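You operate a simulated robot arm through the tools that you are given. There is no shell and no other tool. Be economical: measure what you need, move in short steps, check, and stop when the job is done.

Carry out the task below with a simulated two-armed robot. There is one attempt and no reset: what you move stays moved.

Task
Take the yellow chock and leave it on the packing bench. Then open the orange drawer, take the yellow brush on the packing bench and put it away in the inside of the orange drawer and shut the drawer again. Then take the black gear on the packing bench and put it away on the grey bench top. Then lift the lid of the white box open. The order counts. Set down upright: yellow chock.

The check looks at the end state, three seconds after you hand in, the way a careful person would. Anything else that was tipped, shoved, dropped, spilled or broken makes it a failure. Lids that push on must go on centred and level and be pressed home; caps that screw on are set level and turned clockwise until they are tight.

Robot
Two 7-joint arms with two-finger parallel grippers on one trunk, on a base that drives. Base frame: it is fixed to the floor where the robot stands at the start and does not move with it; the origin is under the middle of the robot, x ahead of it, y to its left, z up; the surface under the hand at the start is at about z = 720. Lengths are in mm, angles in rad, forces in N, time in s.
The left shoulder is at the start at [60, 189, 1178], the right one opposite. With the tool pointing down near the work surface each hand reaches from about 100 to 600 mm from the robot's upright axis, wherever it stands, measured 20 degrees to its own side. Places, roughly: black gear (10x10x6 cm) [600, -1100, 700]; grey bench top [-5400, -5500, 900]; inside of the orange drawer [-8000, -2500, 700]; lid of the white box [-8200, -4000, 1300]; orange drawer [-8000, -2500, 700]; packing bench [600, -700, 700]; yellow brush (15x5x7 cm) [400, -800, 800]; yellow chock (13x9x11 cm) [500, 200, 800]. Payload 3.43 kg a hand.
Tool frame (each hand has its own): the origin (TCP) lies between the finger pads and is the grasp point; the fingertips stand 30 mm ahead of it; z points along the fingers, y is the line along which they close. Largest opening 94 mm; finger width 28, thickness 10; the body of the gripper, 50 by 96 mm, starts 55 mm behind the TCP.
Orientation is told as [roll, pitch, yaw] about the base's x, y, z axes, in that order, counted from this pose: with the fingers straight down and closing along the base's y, the tool's x points along the base's -x, its y along +y and its z along -z.

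Tools
- The arms move only by the tool servo_tool. It takes "left_steps", "right_steps" or both (then of equal length, played together; a hand with none holds still); each is a list of rows, each an object of numbers (a shift or turn left out is 0, a gripper value left out holds the last): "gripper": the gripper command, from -1 (fully open) to 1 (shut), values between in proportion; "x", "y", "z": the shift along the base's x, y, z in mm; "rx", "ry", "rz": the turn, a rotation vector about the base's x, y, z in rad. In form: [{"gripper": .., "x": .., "y": .., "z": .., "rx": .., "ry": .., "rz": ..}, ...]. A call has 1 to 20 rows; each row shifts and turns the commanded pose from where the row before left it. A row lasts 0.2 s, in which the tool goes at most 50 mm and 0.15 rad; a call with a longer step from one row to the next is refused whole, and so is a gripper value outside its range. A pose out of reach is approached as far as the arm can. The call stops where the force on the tool passes 40 N (or 10 N more than at its start, if that is more) or the arm is blocked; 0.2 s more then pass. The fingers move at their own pace (about 153 mm/s each) and stop on an object; they squeeze with about 40 N. The grip force told is the motor's: it shows also when the fingers shut on nothing. Time passes only in rows, and 0.2 s behind the last, so rows that do not move let the fingers close. The reply holds the time, the measured pose of the TCP, the force on the tool along the base axes, the opening and the grip force, in the units named above and with some noise, with the torque about the TCP (base axes, N m) and any sound that the robot's microphone picked up, and new pictures: "pictures" is both (left out), scene, wrist or none (wrist: the cameras of the hands that moved).
- Cameras (640 x 400 px; columns grow to the right, rows downward): "scene" is now at [-10.5, -7.3, 1710]; the picture's right is [-0.18, -0.98, 0.00], its down [-0.86, 0.15, -0.49] and it looks along [0.49, -0.09, -0.87] (base axes); focal length 293 px, centre (320, 200). "left" rides on the left gripper at [76, -14, -102] in its tool frame; the picture's right is [0.18, 0.98, 0.00], its down [-0.75, 0.14, -0.64] and it looks along [-0.63, 0.12, 0.77] (tool axes); focal length 243 px, centre (320, 200). "right" rides on the right gripper at [76, 14, -102] in its tool frame; the picture's right is [-0.18, 0.98, 0.00], its down [-0.75, -0.14, -0.64] and it looks along [-0.63, -0.12, 0.77] (tool axes); focal length 243 px, centre (320, 200). There is no depth. A picture from a camera that has moved, and an enlarged one, comes with that camera's place and axes in the base frame and with its lens. The place of the scene camera against the robot may be out by one fixed shift of up to 18 mm in any direction.
- move_column(by): slides the trunk up (or, below 0, down) by that many mm; the arms and the scene camera ride with it, the base frame stays. It gives what a move gives, with no picture.
- steer(legs): drives the robot by 1 to 6 legs, each [ahead, left, turn to the left] in mm, mm and rad, along the robot's own axes; the way and the turn of a leg run together, so that a leg with both is an arc; at most 1500 mm and 3.142 rad a leg. The arms and the cameras ride along, it lands a little off, and it stops where it bumps. It gives what a move gives, and a new picture of the scene camera.
- pan_tilt(pan, tilt): turns the head with the scene camera to pan (to the left, within 1.501 rad either way) and tilt (down, from -0.506 to 1.204), counted from straight ahead of the robot. It gives what a move gives, and a new picture of the scene camera.
- inspect(camera, box): a new picture of the part [left, top, right, bottom] of that camera's present view, enlarged. The clock stands still meanwhile.
- job_done(): hands the job in; it is judged then, once.

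Work in short steps. Places have to be worked out from the pictures, the camera data and where the tool is seen: move nearer, look again, correct. Check each grasp and each placing, and mend what went wrong. You have 165 turns and 260 pictures in all, those below and enlarged ones among them. Open the grippers and draw the arms clear of the work before you hand the job in, unless the task says otherwise.

The tools are called after "Request:" as a command line: name --argument value ..., lists and objects as JSON in quotes. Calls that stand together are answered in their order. servo_tool: Moves the arms, as the interface text tells. Its arguments: {"type":"object","properties":{"left_steps":{"type":"array"},"right_steps":{"type":"array"},"pictures":{"type":"string","enum":["both","scene","wrist","none"]}},"required":[]} The other tools are called the same way: move_column (by) slides the trunk up or down; steer (legs) drives the base; pan_tilt (pan, tilt) turns the head that bears the scene camera; inspect (camera, box) takes an enlarged picture of a part of a camera's view; job_done () hands the job in.

At the start:

```text
t: 0.0
left_eef_pos: [348.6, -13.7, 1063.4]
left_tool_rot: [-0.001, 0.0, 0.0]
left_contact_force: [-0.1, 0.2, -0.4]
left_ft_torque: [0.01, -0.02, -0.03]
left_width: 93.8
left_gripper_force: 0.0
right_eef_pos: [270.0, -312.4, 1086.5]
right_tool_rot: [0.0, -0.001, 0.001]
right_contact_force: [-0.1, -0.2, -1.5]
right_ft_torque: [0.01, 0.0, -0.02]
right_width: 93.9
right_gripper_force: 0.1
trunk travel left (down, up): [-850.0, 140.0]
robot x, y, heading: [-0.1, 0.1, -0.003]
head pan, tilt: [-0.178, 1.054]
```

scene: 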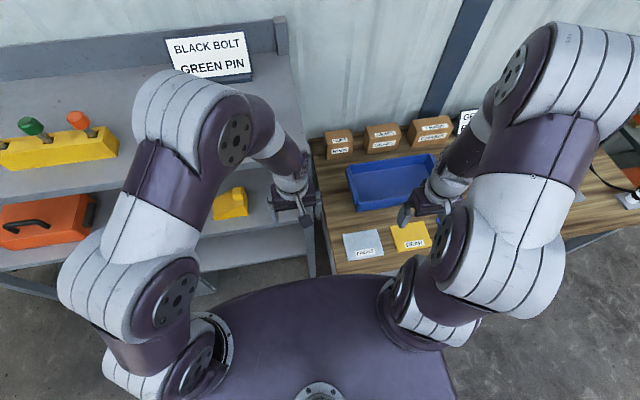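
right: 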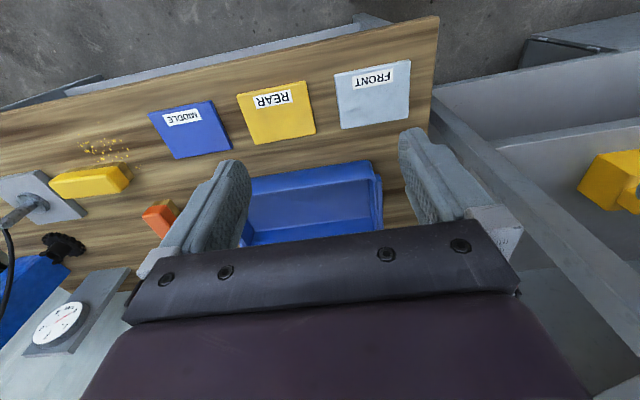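
left: 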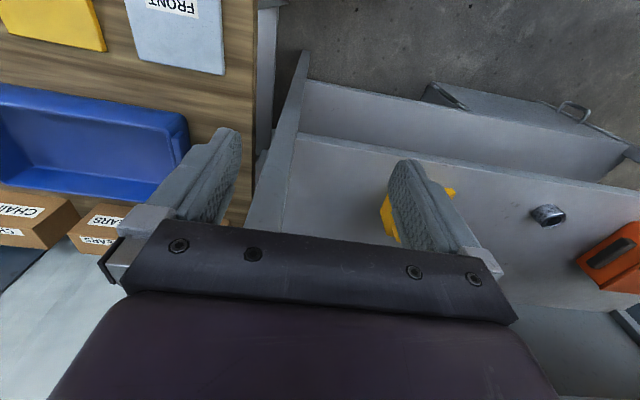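

The chock seems to sit on a shelf left of the bench. I'll look closer at it first.

Request:
inspect --camera "scene" --box '[160, 120, 480, 320]'

Request:
pan_tilt --pan 0.4 --tilt 0.9

```text
2.00 times, centred on (320, 220) of scene
camera zoom: at [-10.5, -7.3, 1710.0], right [-0.18, -0.98, 0.0], down [-0.86, 0.15, -0.49], along [0.49, -0.09, -0.87], focal length 585 px, centre (320, 160)
```

zoom: 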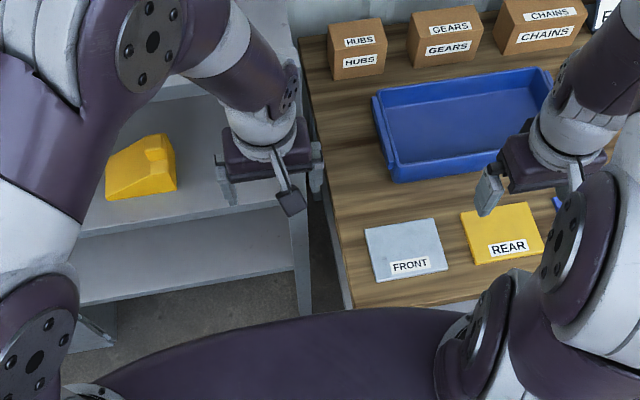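

```text
t: 1.0
left_eef_pos: [350.0, -13.3, 1063.0]
left_tool_rot: [0.0, 0.0, 0.0]
left_contact_force: [-0.2, -0.5, -1.2]
left_ft_torque: [0.01, -0.01, 0.0]
left_width: 93.8
left_gripper_force: 0.0
right_eef_pos: [269.6, -313.2, 1086.8]
right_tool_rot: [-0.001, 0.0, 0.0]
right_contact_force: [0.0, 0.1, 0.2]
right_ft_torque: [-0.02, -0.02, 0.0]
right_width: 94.2
right_gripper_force: 0.1
trunk travel left (down, up): [-850.0, 140.0]
robot x, y, heading: [-0.0, 2.8, 0.005]
head pan, tilt: [0.4, 0.901]
camera scene: at [-6.1, 33.8, 1720.9], right [0.39, -0.92, 0.0], down [-0.72, -0.3, -0.62], along [0.57, 0.24, -0.78], focal length 293 px, centre (320, 200)
```

scene: 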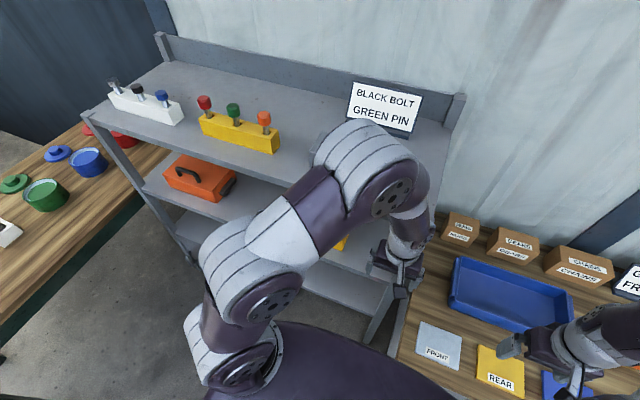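

I'll shift the left hand over to y≈200, still in front of the shelf, so its camera can see the chock and the top shelf's edge.

Request:
servo_tool --left_steps '[{"x": -25, "y": 40}, {"x": -25, "y": 40}, {"x": -25, "y": 40}, {"x": -25, "y": 40}, {"y": 40}, {"y": 20}]'

```text
t: 2.0
left_eef_pos: [261.8, 145.6, 1064.6]
left_tool_rot: [-0.009, -0.026, 0.021]
left_contact_force: [0.6, -1.2, 0.7]
left_ft_torque: [-0.05, 0.21, 0.05]
left_width: 94.2
left_gripper_force: 0.1
right_eef_pos: [268.7, -311.9, 1086.6]
right_tool_rot: [-0.002, -0.001, 0.0]
right_contact_force: [0.9, 0.0, 0.0]
right_ft_torque: [-0.01, 0.05, 0.0]
right_width: 94.0
right_gripper_force: 0.1
trunk travel left (down, up): [-850.0, 140.0]
robot x, y, heading: [-2.6, 0.8, 0.003]
head pan, tilt: [0.4, 0.901]
stopped in row 5 (left hand): the force on the tool passed its limit at 87 N (the readings are from after the stop); the commanded pose is now the measured one
camera scene: at [-6.9, 35.8, 1720.9], right [0.39, -0.92, 0.0], down [-0.72, -0.31, -0.62], along [0.57, 0.24, -0.78], focal length 293 px, centre (320, 200)
camera left: at [181.1, 131.0, 1166.3], right [-0.2, 0.98, -0.01], down [0.73, 0.16, 0.66], along [0.65, 0.12, -0.75], focal length 243 px, centre (320, 200)
```

scene: 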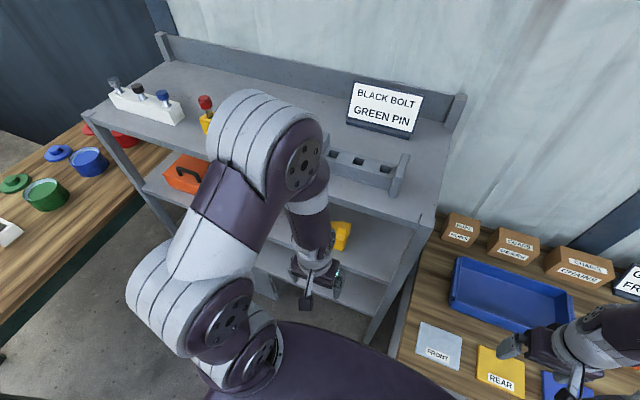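
left: 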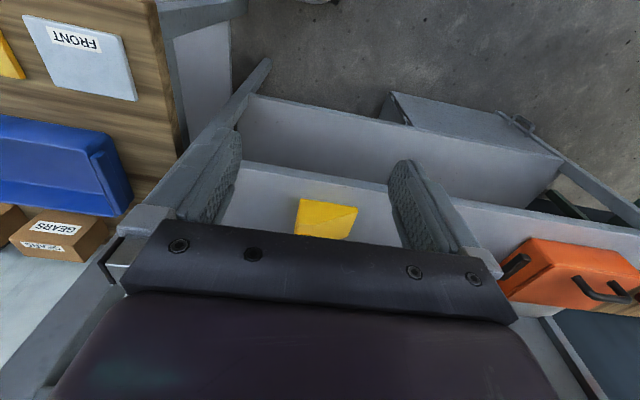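

The hand stopped on something; I'll inspect around it.

Request:
inspect --camera "scene" --box '[140, 80, 460, 360]'

```text
1.43 times, centred on (300, 220) of scene
camera zoom: at [-6.9, 35.8, 1720.9], right [0.39, -0.92, 0.0], down [-0.72, -0.31, -0.62], along [0.57, 0.24, -0.78], focal length 418 px, centre (349, 171)
```

zoom: 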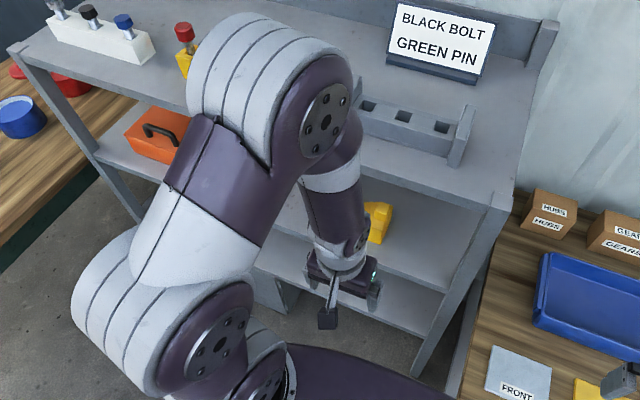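

The top shelf is at z≈1118 with its edge at x≈450, so the elbow probably touched it or a pin block. I'll back off the way it came and check the pins.

Request:
servo_tool --left_steps '[{"y": -40}, {"x": 25, "y": -40}, {"x": 25, "y": -40}, {"x": 30, "y": -40}]' --pictures "scene"

Request:
inspect --camera "scene" --box '[80, 40, 480, 290]'

```text
t: 3.0
left_eef_pos: [341.4, -18.4, 1066.4]
left_tool_rot: [-0.006, -0.021, 0.018]
left_contact_force: [0.5, -0.4, -1.2]
left_ft_torque: [0.01, 0.02, -0.02]
left_width: 94.0
left_gripper_force: 0.2
right_eef_pos: [270.3, -314.0, 1084.9]
right_tool_rot: [0.0, 0.0, 0.001]
right_contact_force: [-0.1, 0.1, -0.2]
right_ft_torque: [-0.01, -0.01, 0.02]
right_width: 93.9
right_gripper_force: 0.0
trunk travel left (down, up): [-850.0, 140.0]
robot x, y, heading: [0.1, 2.0, -0.003]
head pan, tilt: [0.4, 0.901]
camera scene: at [-5.2, 31.9, 1720.9], right [0.39, -0.92, 0.0], down [-0.72, -0.3, -0.62], along [0.57, 0.24, -0.78], focal length 293 px, centre (320, 200)
```

scene: 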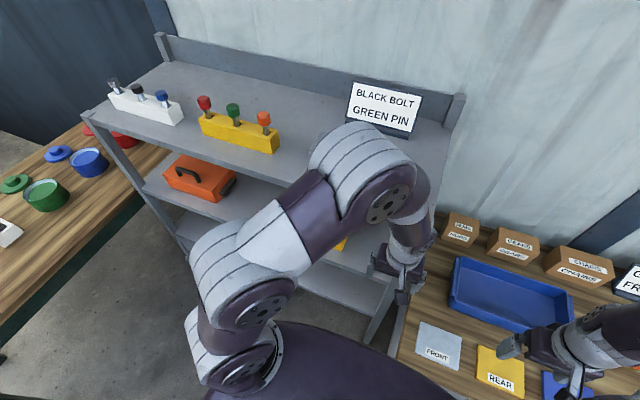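

```text
1.60 times, centred on (280, 165) of scene
camera zoom: at [-5.2, 31.9, 1720.9], right [0.39, -0.92, 0.0], down [-0.72, -0.3, -0.62], along [0.57, 0.24, -0.78], focal length 468 px, centre (384, 256)
```

zoom: 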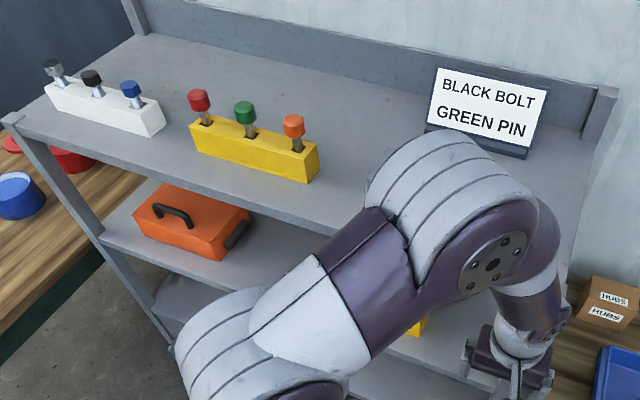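

Nothing was displaced. I'll back the base off and look at the shelf from further away.

Request:
steer --legs '[[-450, 0, 0]]'

Request:
move_column --by -400

Request:
pan_tilt --pan 0.15 --tilt 0.5

```text
t: 5.7
left_eef_pos: [-104.5, -17.4, 1066.4]
left_tool_rot: [-0.006, -0.025, 0.015]
left_contact_force: [0.7, 0.2, 0.7]
left_ft_torque: [0.01, -0.02, -0.04]
left_width: 94.1
left_gripper_force: 0.0
right_eef_pos: [-178.6, -313.3, 1085.7]
right_tool_rot: [-0.001, 0.001, -0.004]
right_contact_force: [-0.2, 0.8, 0.3]
right_ft_torque: [0.05, -0.03, 0.01]
right_width: 94.1
right_gripper_force: 0.1
trunk travel left (down, up): [-850.0, 140.0]
robot x, y, heading: [-448.2, 1.5, -0.002]
head pan, tilt: [0.4, 0.901]
camera scene: at [-451.5, 34.5, 1720.9], right [0.39, -0.92, 0.0], down [-0.72, -0.3, -0.62], along [0.57, 0.24, -0.78], focal length 293 px, centre (320, 200)
```

scene: 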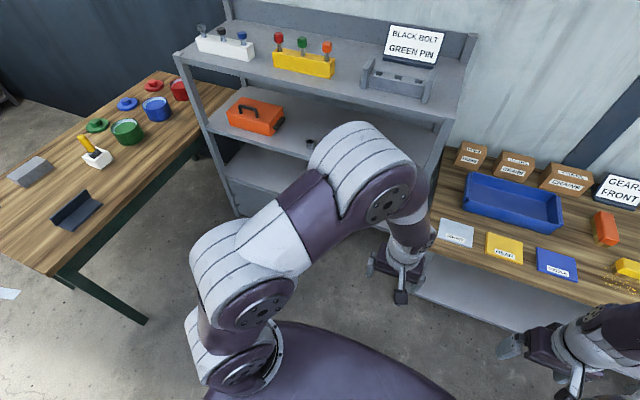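

```text
t: 9.6
left_eef_pos: [-106.0, -16.3, 667.0]
left_tool_rot: [-0.008, -0.023, 0.013]
left_contact_force: [0.3, 0.0, 0.8]
left_ft_torque: [0.01, 0.0, -0.01]
left_width: 94.1
left_gripper_force: 0.0
right_eef_pos: [-177.5, -313.5, 686.1]
right_tool_rot: [0.0, 0.001, -0.003]
right_contact_force: [-0.2, -0.2, -0.3]
right_ft_torque: [-0.01, 0.01, 0.0]
right_width: 94.0
right_gripper_force: 0.1
trunk travel left (down, up): [-450.0, 540.0]
robot x, y, heading: [-448.2, -1.3, 0.0]
head pan, tilt: [0.4, 0.901]
```

```text
t: 10.4
left_eef_pos: [-105.5, -15.7, 667.3]
left_tool_rot: [-0.007, -0.024, 0.016]
left_contact_force: [-0.3, 0.7, 0.5]
left_ft_torque: [-0.04, -0.01, 0.0]
left_width: 94.0
left_gripper_force: 0.1
right_eef_pos: [-178.0, -312.8, 685.5]
right_tool_rot: [-0.001, 0.0, -0.003]
right_contact_force: [-0.2, 1.1, -0.1]
right_ft_torque: [0.0, -0.01, 0.02]
right_width: 93.8
right_gripper_force: 0.1
trunk travel left (down, up): [-450.0, 540.0]
robot x, y, heading: [-450.4, 1.2, -0.008]
head pan, tilt: [0.15, 0.499]
camera scene: at [-432.2, 18.7, 1354.7], right [0.15, -0.99, 0.0], down [-0.47, -0.07, -0.88], along [0.87, 0.13, -0.48], focal length 293 px, centre (320, 200)
```

scene: 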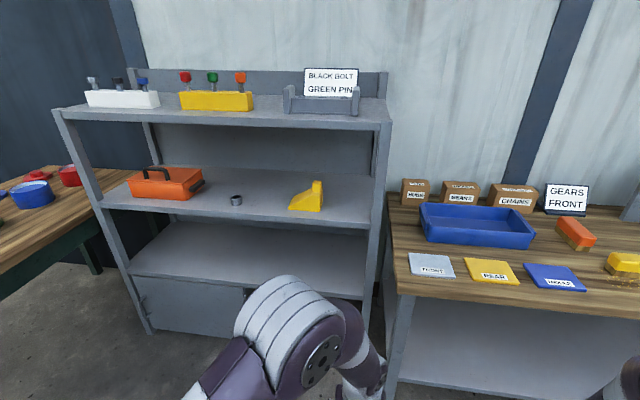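

Now a clear view of the rack and bench. Zoom in on the chock and on the bench.

Request:
inspect --camera "scene" --box '[260, 160, 360, 223]'

Request:
inspect --camera "scene" --box '[380, 150, 640, 312]'

```text
6.35 times, centred on (310, 192) of scene
camera zoom: at [-432.2, 18.7, 1354.7], right [0.15, -0.99, 0.0], down [-0.47, -0.07, -0.88], along [0.87, 0.13, -0.48], focal length 1858 px, centre (384, 254)
```

zoom: 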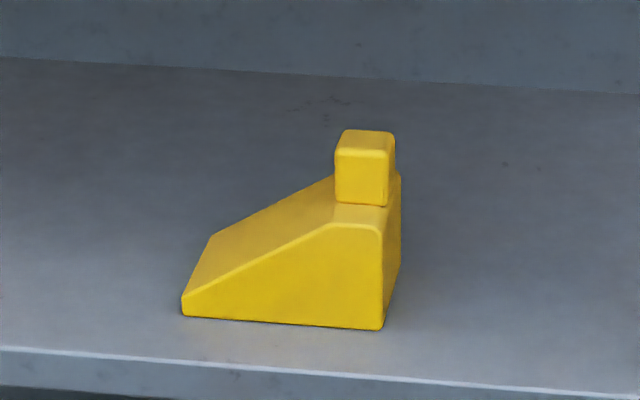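

```text
2.46 times, centred on (510, 231) of scene
camera zoom: at [-432.2, 18.7, 1354.7], right [0.15, -0.99, 0.0], down [-0.47, -0.07, -0.88], along [0.87, 0.13, -0.48], focal length 720 px, centre (-148, 124)
```

zoom: 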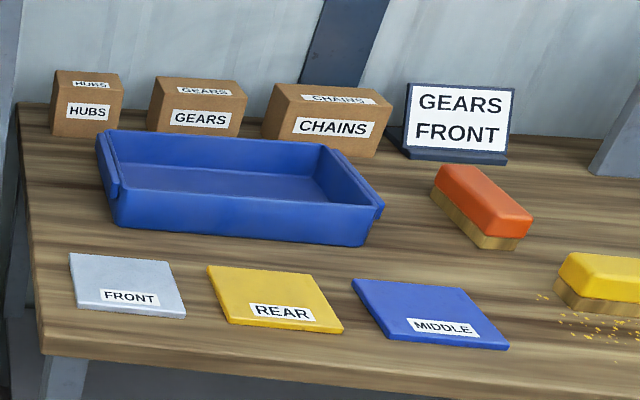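

From two views I place the chock on a shelf at z≈795, front corner near (487,157), with a ~30 mm knob near (530,174,885) that I can grip with the hand tilted forward. I'll raise the trunk some and tilt the left hand here, clear of everything.

Request:
move_column --by 170

Request:
servo_tool --left_steps '[{"x": 25, "y": 24, "z": 10, "ry": -0.11}, {"x": 25, "y": 24, "z": 10, "ry": -0.11}, {"x": 25, "y": 24, "z": 10, "ry": -0.11}, {"x": 25, "y": 24, "z": 10, "ry": -0.11}, {"x": 25, "y": 24, "z": 10, "ry": -0.11}, {"x": 25, "y": 24, "z": 10, "ry": -0.11}, {"x": 25, "y": 24, "z": 10, "ry": -0.11}, {"x": 25, "y": 20, "z": 10, "ry": -0.11}]'

```text
t: 12.4
left_eef_pos: [-105.6, -17.4, 837.5]
left_tool_rot: [-0.007, -0.024, 0.016]
left_contact_force: [-0.4, -0.2, 0.1]
left_ft_torque: [0.03, 0.01, 0.01]
left_width: 93.7
left_gripper_force: 0.0
right_eef_pos: [-178.2, -314.2, 856.3]
right_tool_rot: [0.0, 0.0, -0.004]
right_contact_force: [0.3, 0.2, 0.1]
right_ft_torque: [-0.01, 0.04, -0.01]
right_width: 93.9
right_gripper_force: 0.1
trunk travel left (down, up): [-620.0, 370.0]
robot x, y, heading: [-444.1, 0.4, -0.006]
head pan, tilt: [0.15, 0.499]
```

```text
t: 14.2
left_eef_pos: [93.0, 171.1, 919.0]
left_tool_rot: [-0.018, -0.903, 0.027]
left_contact_force: [-0.5, 0.0, 0.6]
left_ft_torque: [0.02, 0.05, -0.01]
left_width: 94.0
left_gripper_force: 0.1
right_eef_pos: [-178.0, -312.7, 855.2]
right_tool_rot: [0.001, -0.002, -0.004]
right_contact_force: [1.1, 0.5, 0.2]
right_ft_torque: [0.04, -0.02, 0.0]
right_width: 94.1
right_gripper_force: 0.2
trunk travel left (down, up): [-620.0, 370.0]
robot x, y, heading: [-445.6, -1.2, -0.001]
head pan, tilt: [0.15, 0.499]
camera scene: at [-431.7, 18.9, 1524.8], right [0.15, -0.99, 0.0], down [-0.47, -0.07, -0.88], along [0.87, 0.13, -0.48], focal length 293 px, centre (320, 200)
camera left: at [-34.7, 155.6, 922.6], right [-0.13, 0.98, -0.16], down [-0.04, 0.15, 0.99], along [0.99, 0.13, 0.02], focal length 243 px, centre (320, 200)
```

scene: 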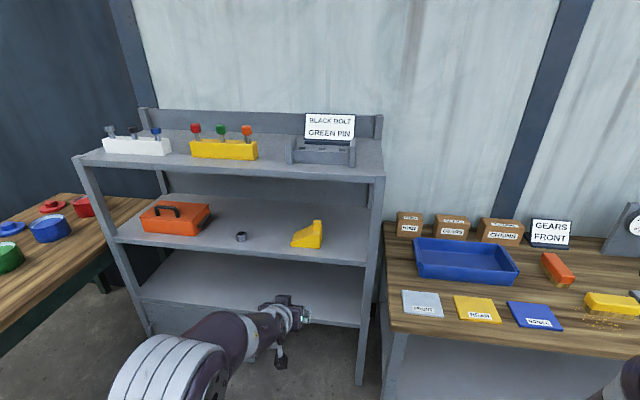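
left: 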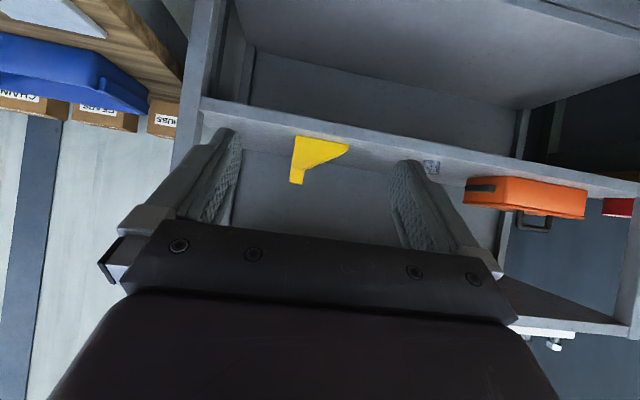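

Wrist view puts the knob at y≈169, z≈865–905. I'll drive 245 ahead so the hand sits in front of the shelf.

Request:
steer --legs '[[245, 0, 0]]'

Request:
servo_tool --left_steps '[{"x": 20, "z": -10}, {"x": 20, "z": -10}, {"x": 0, "z": -8}]' --pictures "wrist"

```text
t: 16.0
left_eef_pos: [345.6, 171.7, 918.3]
left_tool_rot: [-0.018, -0.9, 0.028]
left_contact_force: [0.2, 0.6, 0.7]
left_ft_torque: [-0.01, 0.01, 0.0]
left_width: 94.0
left_gripper_force: 0.1
right_eef_pos: [76.9, -311.4, 854.9]
right_tool_rot: [0.001, 0.001, 0.002]
right_contact_force: [0.5, -0.4, 0.1]
right_ft_torque: [-0.02, 0.02, -0.03]
right_width: 94.0
right_gripper_force: 0.0
trunk travel left (down, up): [-620.0, 370.0]
robot x, y, heading: [-195.5, 1.4, 0.002]
head pan, tilt: [0.15, 0.499]
camera scene: at [-178.7, 18.7, 1524.8], right [0.15, -0.99, 0.0], down [-0.47, -0.07, -0.88], along [0.87, 0.13, -0.48], focal length 293 px, centre (320, 200)
```

scene: 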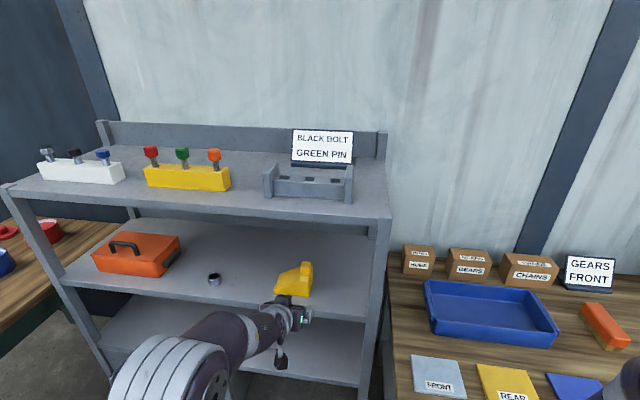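

```text
t: 16.8
left_eef_pos: [384.5, 172.0, 890.3]
left_tool_rot: [-0.019, -0.9, 0.027]
left_contact_force: [-0.2, 0.5, 0.5]
left_ft_torque: [-0.02, -0.01, -0.03]
left_width: 93.9
left_gripper_force: 0.0
right_eef_pos: [75.3, -312.1, 855.4]
right_tool_rot: [0.0, -0.001, 0.001]
right_contact_force: [0.0, -0.4, 0.4]
right_ft_torque: [0.03, -0.02, -0.01]
right_width: 94.1
right_gripper_force: 0.0
trunk travel left (down, up): [-620.0, 370.0]
robot x, y, heading: [-195.9, -0.9, 0.006]
head pan, tilt: [0.15, 0.499]
camera left: at [256.4, 156.2, 893.8], right [-0.13, 0.98, -0.16], down [-0.04, 0.15, 0.99], along [0.99, 0.13, 0.02], focal length 243 px, centre (320, 200)
```

left: 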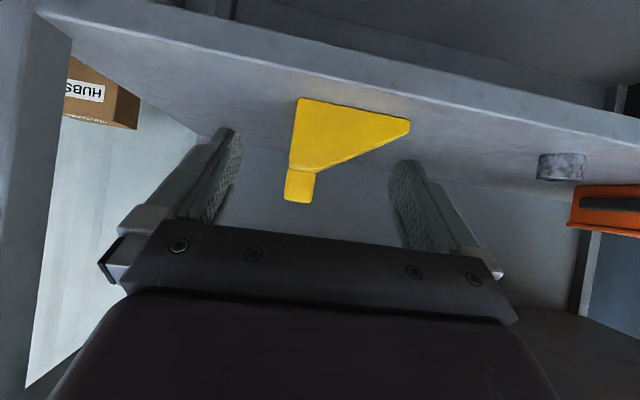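

Knob centre ≈(535,168,887). I'll advance to x≈528, z≈896, then look before closing.

Request:
servo_tool --left_steps '[{"x": 25, "y": -4, "z": 6, "ry": -0.05}, {"x": 25, "ry": -0.05}, {"x": 25}, {"x": 25}, {"x": 25}, {"x": 20}, {}]'

```text
t: 18.4
left_eef_pos: [529.9, 168.9, 895.6]
left_tool_rot: [-0.023, -1.002, 0.033]
left_contact_force: [0.2, 0.3, -0.3]
left_ft_torque: [0.05, 0.01, 0.01]
left_width: 94.1
left_gripper_force: 0.1
right_eef_pos: [76.0, -311.7, 856.1]
right_tool_rot: [0.002, 0.001, 0.003]
right_contact_force: [0.2, 0.1, 0.4]
right_ft_torque: [0.04, -0.02, 0.02]
right_width: 94.1
right_gripper_force: 0.0
trunk travel left (down, up): [-620.0, 370.0]
robot x, y, heading: [-196.1, 2.6, 0.003]
head pan, tilt: [0.15, 0.499]
camera scene: at [-180.3, 18.7, 1524.8], right [0.15, -0.99, 0.0], down [-0.47, -0.07, -0.88], along [0.87, 0.13, -0.48], focal length 293 px, centre (320, 200)
camera left: at [401.3, 152.7, 888.1], right [-0.11, 0.98, -0.17], down [-0.14, 0.15, 0.98], along [0.98, 0.13, 0.12], focal length 243 px, centre (320, 200)
```

scene: 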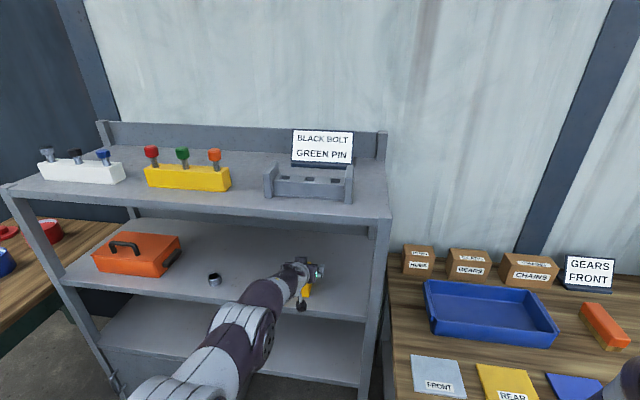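
left: 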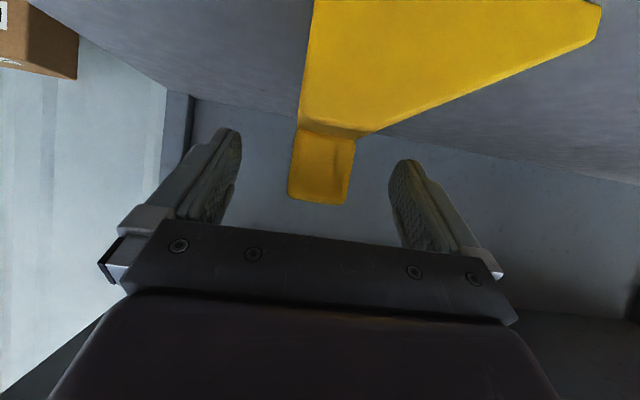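

The knob lies centred between the fingers. Nudge forward 5 mm, down 3, and close.

Request:
servo_tool --left_steps '[{"x": 6, "z": -3}, {"gripper": 1}, {"gripper": 1}, {"gripper": 1}, {"gripper": 1}]' --pictures "wrist"

```text
t: 19.6
left_eef_pos: [535.2, 169.5, 896.4]
left_tool_rot: [-0.02, -1.006, 0.032]
left_contact_force: [0.1, 5.7, 9.9]
left_ft_torque: [1.84, -0.68, 0.14]
left_width: 36.6
left_gripper_force: 40.3
right_eef_pos: [74.7, -311.2, 856.6]
right_tool_rot: [0.001, -0.002, 0.003]
right_contact_force: [0.6, 0.2, -0.6]
right_ft_torque: [-0.01, 0.0, -0.01]
right_width: 94.1
right_gripper_force: 0.1
trunk travel left (down, up): [-620.0, 370.0]
robot x, y, heading: [-191.7, 2.3, 0.002]
head pan, tilt: [0.15, 0.499]
camera left: at [407.2, 153.7, 887.0], right [-0.11, 0.98, -0.17], down [-0.14, 0.15, 0.98], along [0.98, 0.13, 0.12], focal length 243 px, centre (320, 200)
```

left: 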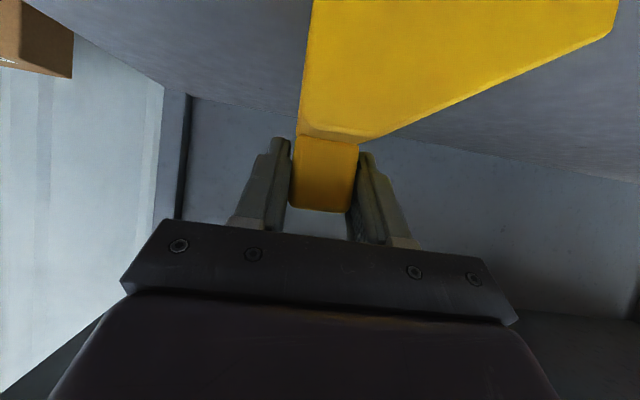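

Gripped at 36.6 mm. Lift 40 mm and check.

Request:
servo_tool --left_steps '[{"z": 8}, {"z": 10}, {"z": 12}, {"z": 10}]'

```text
t: 20.6
left_eef_pos: [536.5, 167.5, 933.3]
left_tool_rot: [-0.024, -1.0, 0.031]
left_contact_force: [-0.5, 0.3, -4.7]
left_ft_torque: [-0.15, 0.04, 0.03]
left_width: 36.5
left_gripper_force: 40.4
right_eef_pos: [76.4, -311.7, 856.0]
right_tool_rot: [0.0, 0.0, 0.001]
right_contact_force: [0.6, -0.1, 1.0]
right_ft_torque: [0.03, -0.01, -0.02]
right_width: 93.8
right_gripper_force: 0.1
trunk travel left (down, up): [-620.0, 370.0]
robot x, y, heading: [-195.2, -0.4, 0.003]
head pan, tilt: [0.15, 0.499]
camera scene: at [-179.1, 18.8, 1524.7], right [0.15, -0.99, 0.0], down [-0.47, -0.07, -0.88], along [0.87, 0.13, -0.48], focal length 293 px, centre (320, 200)
camera left: at [407.8, 151.9, 924.3], right [-0.11, 0.98, -0.17], down [-0.14, 0.15, 0.98], along [0.98, 0.13, 0.12], focal length 243 px, centre (320, 200)
```

scene: 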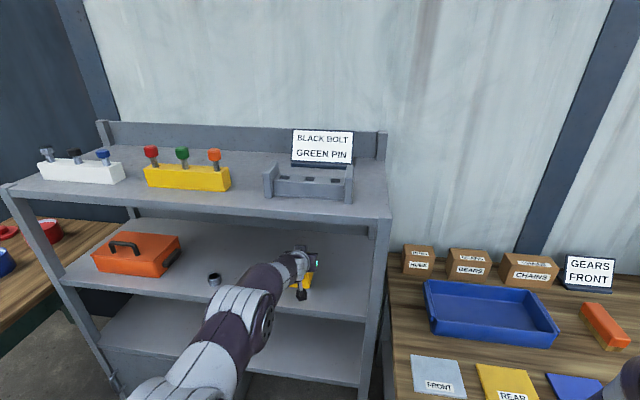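
left: 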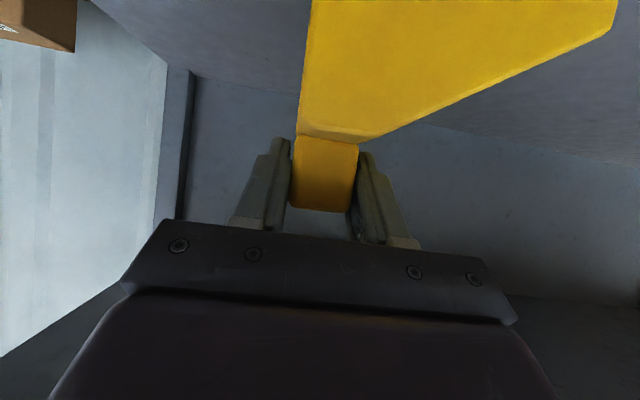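

Held securely. Back straight out 400 mm, then look over the bench to the right.

Request:
steer --legs '[[-400, 0, 0]]'

Request:
pan_tilt --pan -0.8 --tilt 0.6

```text
t: 23.0
left_eef_pos: [150.5, 167.4, 933.8]
left_tool_rot: [-0.025, -1.002, 0.031]
left_contact_force: [-0.8, -0.8, -3.4]
left_ft_torque: [-0.13, 0.04, -0.01]
left_width: 36.2
left_gripper_force: 40.5
right_eef_pos: [-310.6, -312.0, 855.9]
right_tool_rot: [0.0, -0.001, -0.002]
right_contact_force: [0.2, 0.2, 1.3]
right_ft_torque: [0.03, 0.02, -0.01]
right_width: 94.2
right_gripper_force: 0.1
trunk travel left (down, up): [-620.0, 370.0]
robot x, y, heading: [-581.4, -0.1, -0.0]
head pan, tilt: [0.15, 0.499]
camera scene: at [-565.3, 18.6, 1524.8], right [0.15, -0.99, 0.0], down [-0.47, -0.07, -0.88], along [0.87, 0.13, -0.48], focal length 293 px, centre (320, 200)
```

scene: 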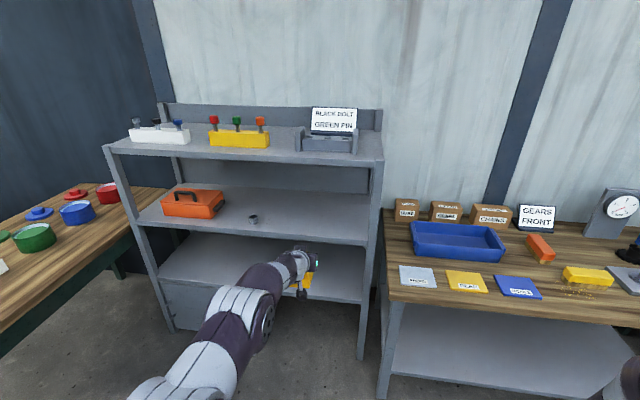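

```text
t: 24.2
left_eef_pos: [151.0, 166.3, 932.9]
left_tool_rot: [-0.024, -0.999, 0.031]
left_contact_force: [1.0, 0.7, -4.7]
left_ft_torque: [-0.1, 0.01, -0.02]
left_width: 36.3
left_gripper_force: 40.3
right_eef_pos: [-311.1, -311.4, 855.6]
right_tool_rot: [0.0, -0.001, 0.001]
right_contact_force: [-0.3, -0.2, -0.6]
right_ft_torque: [-0.01, 0.01, 0.05]
right_width: 93.8
right_gripper_force: 0.1
trunk travel left (down, up): [-620.0, 370.0]
robot x, y, heading: [-584.4, -1.4, -0.002]
head pan, tilt: [-0.799, 0.6]
camera scene: at [-592.8, -58.4, 1515.7], right [-0.72, -0.7, 0.0], down [-0.39, 0.4, -0.82], along [0.58, -0.59, -0.57], focal length 293 px, centre (320, 200)
```

scene: 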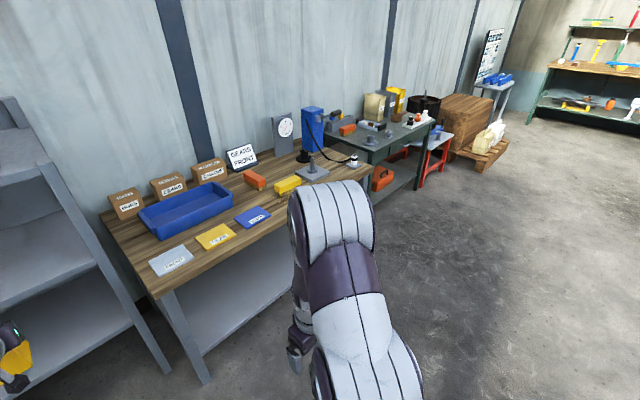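

Request:
inspect --camera "scene" --box '[90, 90, 390, 290]'

```text
2.00 times, centred on (240, 190) of scene
camera zoom: at [-592.8, -58.4, 1515.7], right [-0.72, -0.7, 0.0], down [-0.39, 0.4, -0.82], along [0.58, -0.59, -0.57], focal length 585 px, centre (480, 220)
```

zoom: 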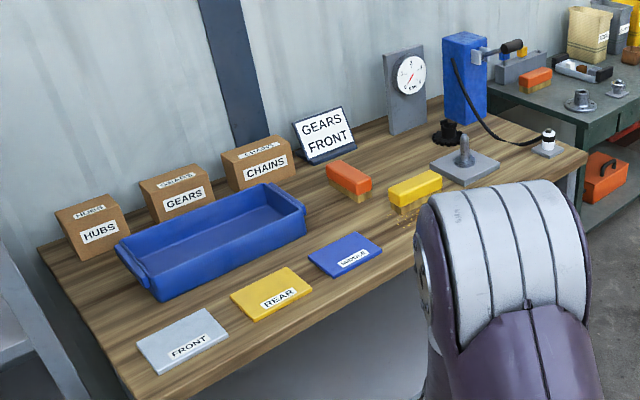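

The bench is busy; I'll drive right, to face the bench, and look from above for free wood for the chock (the gear seems to be by the blue press).

Request:
steer --legs '[[0, -800, 0]]'

Request:
pan_tilt --pan 0.0 --tilt 0.6

Request:
inspect --camera "scene" --box '[120, 90, 580, 378]'

```text
t: 28.6
left_eef_pos: [152.3, -655.6, 932.8]
left_tool_rot: [-0.022, -0.999, 0.037]
left_contact_force: [-0.6, -1.0, -3.7]
left_ft_torque: [-0.11, 0.01, -0.02]
left_width: 36.6
left_gripper_force: 39.8
right_eef_pos: [-304.8, -1137.5, 856.5]
right_tool_rot: [-0.001, 0.0, 0.005]
right_contact_force: [0.8, 0.5, 0.0]
right_ft_torque: [0.01, -0.03, 0.01]
right_width: 93.7
right_gripper_force: 0.0
trunk travel left (down, up): [-620.0, 370.0]
robot x, y, heading: [-577.8, -823.9, 0.002]
head pan, tilt: [-0.799, 0.6]
camera scene: at [-590.2, -884.7, 1515.7], right [-0.71, -0.7, 0.0], down [-0.4, 0.4, -0.82], along [0.58, -0.59, -0.57], focal length 293 px, centre (320, 200)
```

scene: 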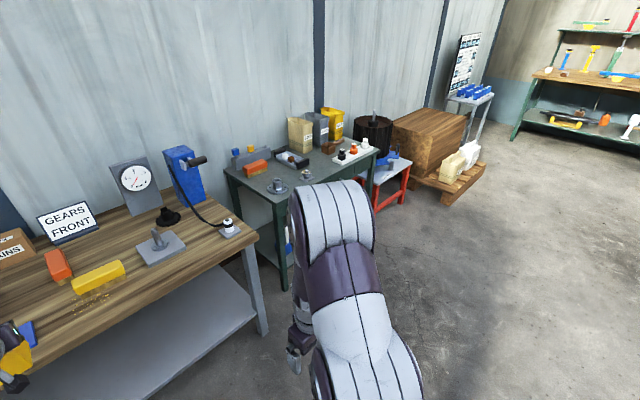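

```text
t: 29.8
left_eef_pos: [151.9, -655.8, 932.3]
left_tool_rot: [-0.025, -0.997, 0.038]
left_contact_force: [-0.1, -0.4, -4.3]
left_ft_torque: [-0.15, -0.01, 0.02]
left_width: 36.4
left_gripper_force: 40.2
right_eef_pos: [-305.7, -1135.7, 856.2]
right_tool_rot: [0.001, -0.001, 0.007]
right_contact_force: [0.2, 0.2, 0.3]
right_ft_torque: [0.0, -0.02, 0.0]
right_width: 94.2
right_gripper_force: 0.0
trunk travel left (down, up): [-620.0, 370.0]
robot x, y, heading: [-575.5, -826.6, 0.005]
head pan, tilt: [0.0, 0.6]
camera scene: at [-563.8, -820.8, 1515.7], right [0.0, -1.0, 0.0], down [-0.57, 0.0, -0.82], along [0.82, 0.0, -0.57], focal length 293 px, centre (320, 200)
```

scene: 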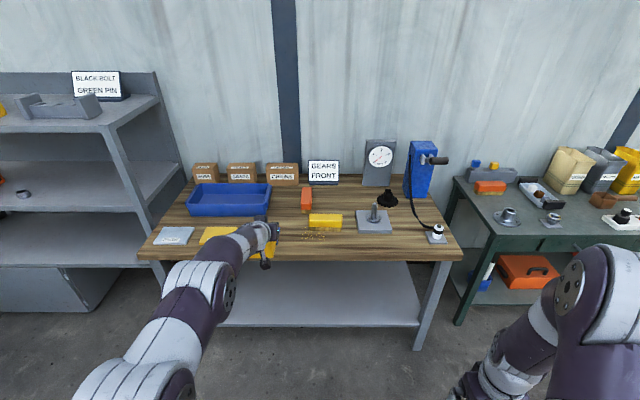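

```text
1.39 times, centred on (350, 234) of scene
camera zoom: at [-563.8, -820.8, 1515.7], right [0.0, -1.0, 0.0], down [-0.57, 0.0, -0.82], along [0.82, 0.0, -0.57], focal length 406 px, centre (278, 153)
```

zoom: 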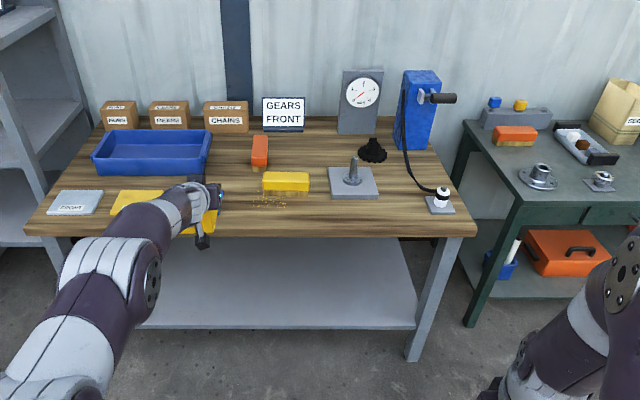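

Free wood: the front strip near x 200–335, y −930…−1060, ahead of the grey spindle plate. I'll drive so the held chock comes in there (chock spans about TCP x −35…+55, y −13…+105, bottom ≈ 95 below TCP).

Request:
steer --legs '[[0, -365, 0]]'

Request:
pan_tilt --pan 0.2 --tilt 0.7

```text
t: 32.1
left_eef_pos: [152.9, -1033.2, 934.6]
left_tool_rot: [-0.022, -1.001, 0.029]
left_contact_force: [0.6, -0.7, -3.7]
left_ft_torque: [-0.13, 0.0, 0.01]
left_width: 36.3
left_gripper_force: 39.5
right_eef_pos: [-306.8, -1510.6, 855.7]
right_tool_rot: [0.0, -0.001, -0.001]
right_contact_force: [0.2, 0.7, 0.6]
right_ft_torque: [0.05, 0.03, 0.0]
right_width: 94.3
right_gripper_force: 0.0
trunk travel left (down, up): [-620.0, 370.0]
robot x, y, heading: [-580.5, -1197.9, -0.001]
head pan, tilt: [0.0, 0.6]
camera scene: at [-563.3, -1193.4, 1515.7], right [0.0, -1.0, 0.0], down [-0.57, 0.0, -0.82], along [0.82, 0.0, -0.57], focal length 293 px, centre (320, 200)
```

scene: 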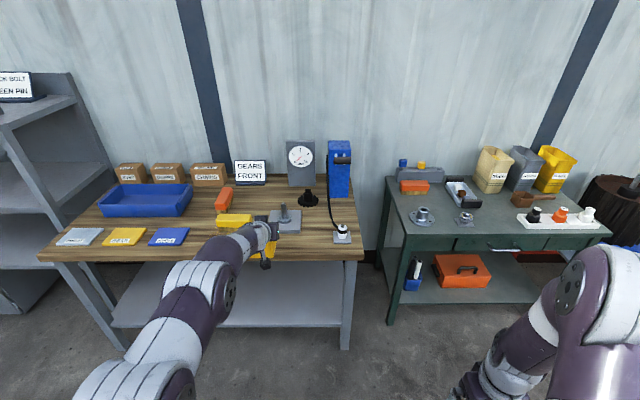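

```text
t: 32.9
left_eef_pos: [154.2, -1032.5, 932.9]
left_tool_rot: [-0.023, -1.001, 0.029]
left_contact_force: [0.3, 0.2, -4.0]
left_ft_torque: [-0.12, 0.0, -0.01]
left_width: 36.4
left_gripper_force: 39.9
right_eef_pos: [-307.6, -1510.1, 856.8]
right_tool_rot: [-0.001, 0.001, -0.002]
right_contact_force: [-0.2, -0.4, 0.5]
right_ft_torque: [0.02, 0.03, 0.0]
right_width: 93.9
right_gripper_force: 0.1
trunk travel left (down, up): [-620.0, 370.0]
robot x, y, heading: [-577.0, -1195.0, -0.002]
head pan, tilt: [0.201, 0.7]
camera scene: at [-568.3, -1175.6, 1507.1], right [0.2, -0.98, 0.0], down [-0.63, -0.13, -0.76], along [0.75, 0.15, -0.64], focal length 293 px, centre (320, 200)
```

scene: 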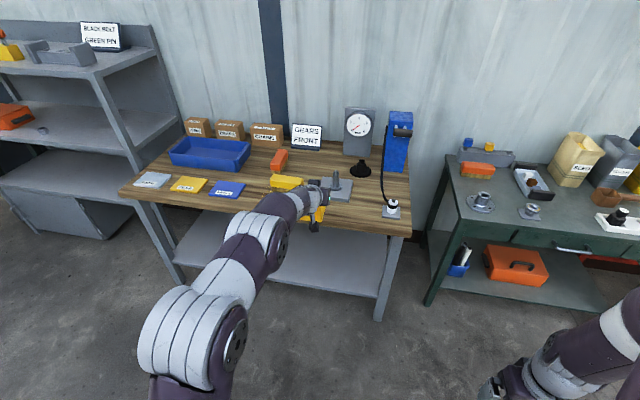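

Zoom in to fix the front edge and plate location before lowering.

Request:
inspect --camera "scene" --box '[240, 130, 440, 255]'

Request:
inspect --camera "left" --box '[0, 0, 640, 400]'

```text
3.20 times, centred on (340, 192) of scene
camera zoom: at [-568.3, -1175.6, 1507.1], right [0.2, -0.98, 0.0], down [-0.63, -0.13, -0.76], along [0.75, 0.15, -0.64], focal length 936 px, centre (256, 224)
```

zoom: 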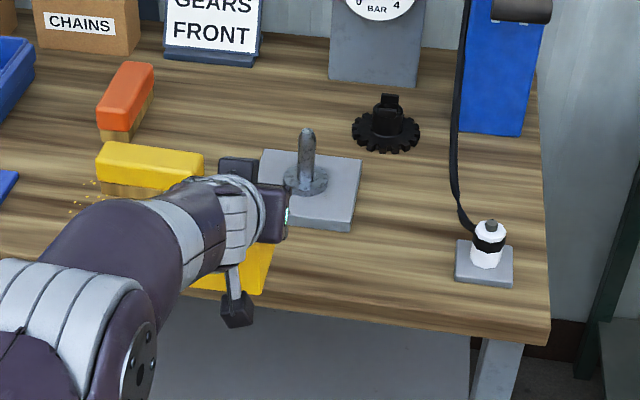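

```text
1.00 times, centred on (320, 200) of left (not enlarged: the box is as wide or as high as the picture)
camera zoom: at [25.8, -1048.0, 924.2], right [-0.11, 0.98, -0.17], down [-0.13, 0.15, 0.98], along [0.98, 0.13, 0.12], focal length 243 px, centre (320, 200)
```

zoom: 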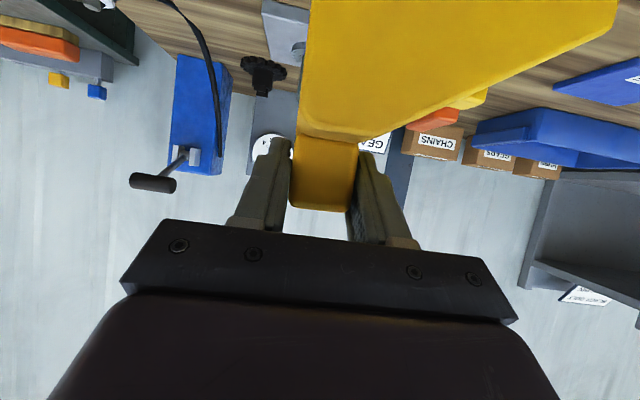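

The plate front is at x≈360, bench edge at x≈209; so aim TCP (277,−1050). Drive ahead 120, then correct with the arm.

Request:
steer --legs '[[120, 0, 0]]'

```text
t: 34.1
left_eef_pos: [279.6, -1033.9, 932.2]
left_tool_rot: [-0.023, -1.002, 0.031]
left_contact_force: [-0.3, 0.5, -4.3]
left_ft_torque: [-0.12, 0.02, -0.04]
left_width: 36.4
left_gripper_force: 39.3
right_eef_pos: [-183.3, -1510.1, 857.0]
right_tool_rot: [-0.001, 0.001, -0.003]
right_contact_force: [0.4, -0.3, -0.8]
right_ft_torque: [0.02, 0.03, 0.05]
right_width: 94.2
right_gripper_force: 0.1
trunk travel left (down, up): [-620.0, 370.0]
robot x, y, heading: [-454.4, -1197.0, -0.007]
head pan, tilt: [0.201, 0.7]
camera scene: at [-442.9, -1176.2, 1507.0], right [0.2, -0.98, 0.0], down [-0.63, -0.13, -0.76], along [0.75, 0.15, -0.65], focal length 293 px, centre (320, 200)
```

scene: 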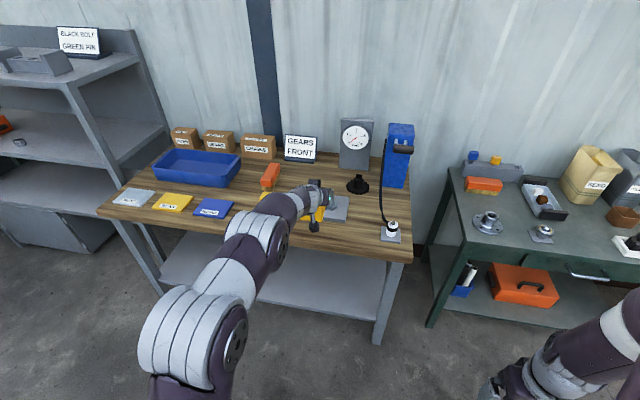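

Lower most of the way (bottom to about z≈740) and look.

Request:
servo_tool --left_steps '[{"y": -16, "x": -3, "z": -20}, {"z": -25}, {"z": -25}, {"z": -20}, {}]'

Request:
inspect --camera "scene" --box '[240, 150, 440, 275]'

```text
t: 35.3
left_eef_pos: [276.2, -1051.4, 843.2]
left_tool_rot: [-0.022, -1.0, 0.027]
left_contact_force: [-0.3, -0.2, -4.1]
left_ft_torque: [-0.12, 0.03, 0.0]
left_width: 36.4
left_gripper_force: 39.8
right_eef_pos: [-183.7, -1510.8, 856.7]
right_tool_rot: [-0.001, 0.0, -0.003]
right_contact_force: [0.5, 0.0, -0.5]
right_ft_torque: [0.02, 0.03, 0.04]
right_width: 94.0
right_gripper_force: 0.0
trunk travel left (down, up): [-620.0, 370.0]
robot x, y, heading: [-450.5, -1199.0, -0.002]
head pan, tilt: [0.201, 0.7]
camera scene: at [-444.4, -1176.2, 1507.1], right [0.2, -0.98, 0.0], down [-0.63, -0.13, -0.76], along [0.75, 0.15, -0.64], focal length 293 px, centre (320, 200)
camera left: at [147.9, -1065.9, 835.1], right [-0.11, 0.98, -0.17], down [-0.13, 0.15, 0.98], along [0.98, 0.13, 0.12], focal length 243 px, centre (320, 200)
```

scene: 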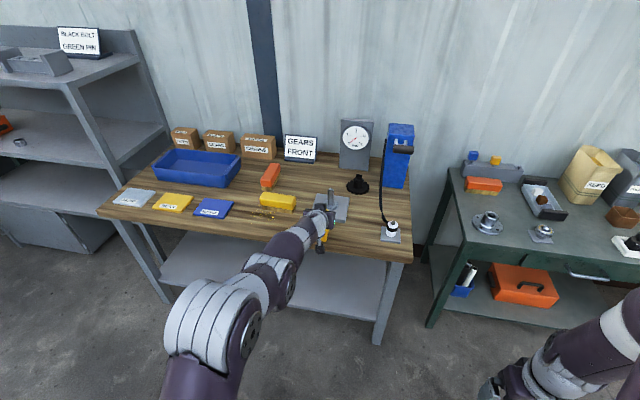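
left: 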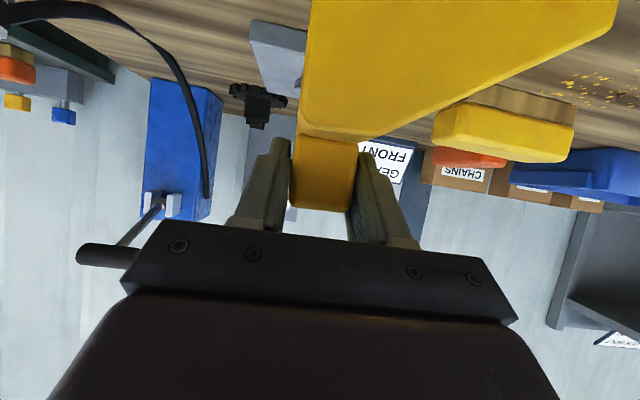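

```text
3.20 times, centred on (340, 212) of scene
camera zoom: at [-444.4, -1176.2, 1507.1], right [0.2, -0.98, 0.0], down [-0.63, -0.13, -0.76], along [0.75, 0.15, -0.64], focal length 936 px, centre (256, 160)
```

zoom: 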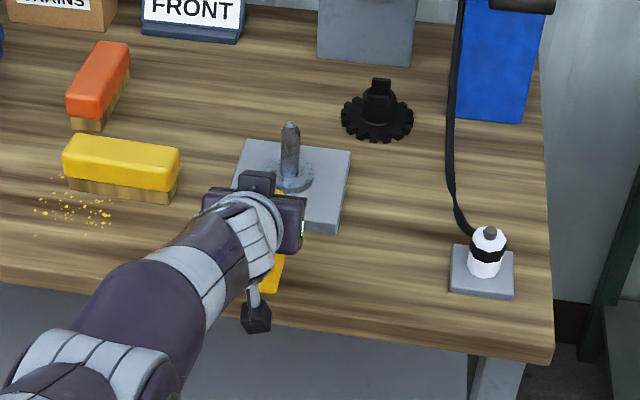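

Chock front is about 25 mm inside the edge; shift 8 mm inward and lower gently till contact.

Request:
servo_tool --left_steps '[{"x": 8}, {"z": -8}, {"z": -6}, {"z": -4}, {"z": -3}, {"z": -3}]' --pictures "wrist"

```text
t: 36.7
left_eef_pos: [284.3, -1048.5, 817.3]
left_tool_rot: [-0.024, -0.999, 0.031]
left_contact_force: [-0.2, -0.3, -4.1]
left_ft_torque: [-0.14, -0.02, 0.03]
left_width: 36.3
left_gripper_force: 39.8
right_eef_pos: [-182.7, -1511.6, 856.0]
right_tool_rot: [0.0, 0.0, -0.003]
right_contact_force: [-0.2, -0.4, -0.1]
right_ft_torque: [0.01, -0.01, -0.01]
right_width: 93.9
right_gripper_force: 0.1
trunk travel left (down, up): [-620.0, 370.0]
robot x, y, heading: [-454.8, -1194.4, -0.004]
head pan, tilt: [0.201, 0.7]
camera left: at [156.1, -1064.4, 809.8], right [-0.11, 0.98, -0.17], down [-0.13, 0.15, 0.98], along [0.98, 0.13, 0.11], focal length 243 px, centre (320, 200)
```

left: 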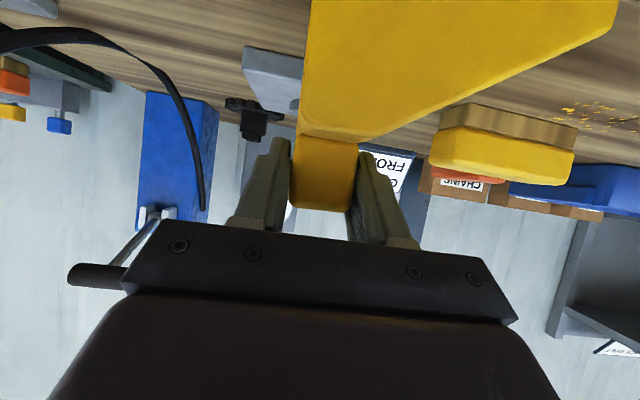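

No contact yet; keep lowering in 2–3 mm rows.

Request:
servo_tool --left_steps '[{"z": -2.5}, {"z": -2.5}, {"z": -2}, {"z": -2}]' --pictures "none"

```text
t: 37.7
left_eef_pos: [283.2, -1051.1, 815.4]
left_tool_rot: [-0.017, -1.01, 0.023]
left_contact_force: [6.4, -0.7, 19.6]
left_ft_torque: [2.16, -0.82, -0.22]
left_width: 36.6
left_gripper_force: 39.3
right_eef_pos: [-185.6, -1511.7, 857.0]
right_tool_rot: [0.002, 0.0, -0.003]
right_contact_force: [0.4, 0.3, 0.1]
right_ft_torque: [-0.02, -0.01, 0.0]
right_width: 93.9
right_gripper_force: 0.0
trunk travel left (down, up): [-620.0, 370.0]
robot x, y, heading: [-452.1, -1198.0, -0.006]
head pan, tilt: [0.201, 0.7]
```

Contact at z≈815. Relieve the pressure a little and open.

Request:
servo_tool --left_steps '[{"z": 4}, {"gripper": 0.0}, {"gripper": -0.6}, {"gripper": -1}, {"gripper": -1}]'

```text
t: 38.9
left_eef_pos: [283.2, -1049.1, 813.7]
left_tool_rot: [-0.023, -1.001, 0.029]
left_contact_force: [0.4, 0.6, -0.1]
left_ft_torque: [0.03, -0.03, 0.01]
left_width: 93.7
left_gripper_force: 0.1
right_eef_pos: [-184.4, -1511.1, 856.8]
right_tool_rot: [0.0, 0.002, -0.003]
right_contact_force: [0.2, 0.3, 0.8]
right_ft_torque: [0.01, 0.0, -0.01]
right_width: 94.0
right_gripper_force: 0.1
trunk travel left (down, up): [-620.0, 370.0]
robot x, y, heading: [-448.8, -1200.0, -0.004]
head pan, tilt: [0.201, 0.7]
camera scene: at [-444.6, -1176.4, 1507.0], right [0.2, -0.98, 0.0], down [-0.63, -0.13, -0.76], along [0.75, 0.15, -0.64], focal length 293 px, centre (320, 200)
camera left: at [154.6, -1064.4, 805.1], right [-0.11, 0.98, -0.17], down [-0.13, 0.15, 0.98], along [0.98, 0.13, 0.12], focal length 243 px, centre (320, 200)
```

scene: 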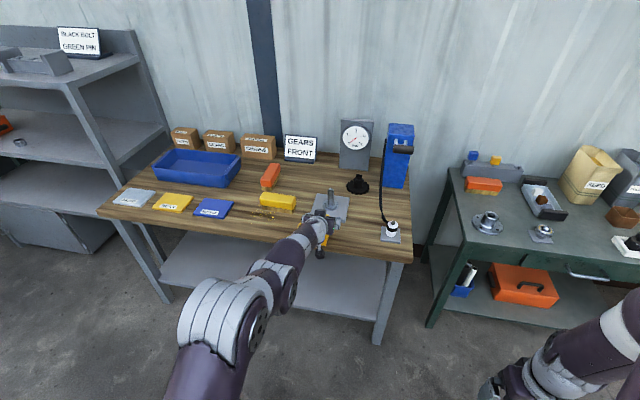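
left: 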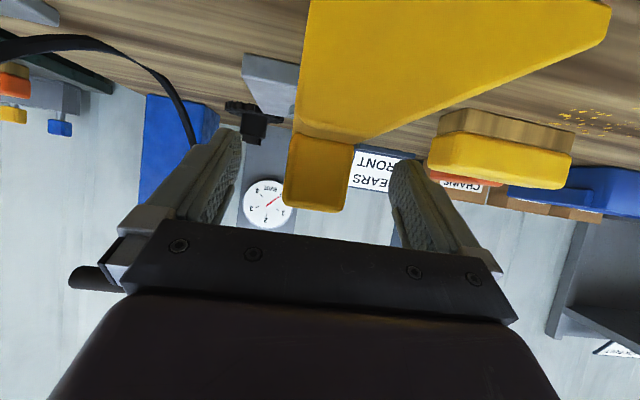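

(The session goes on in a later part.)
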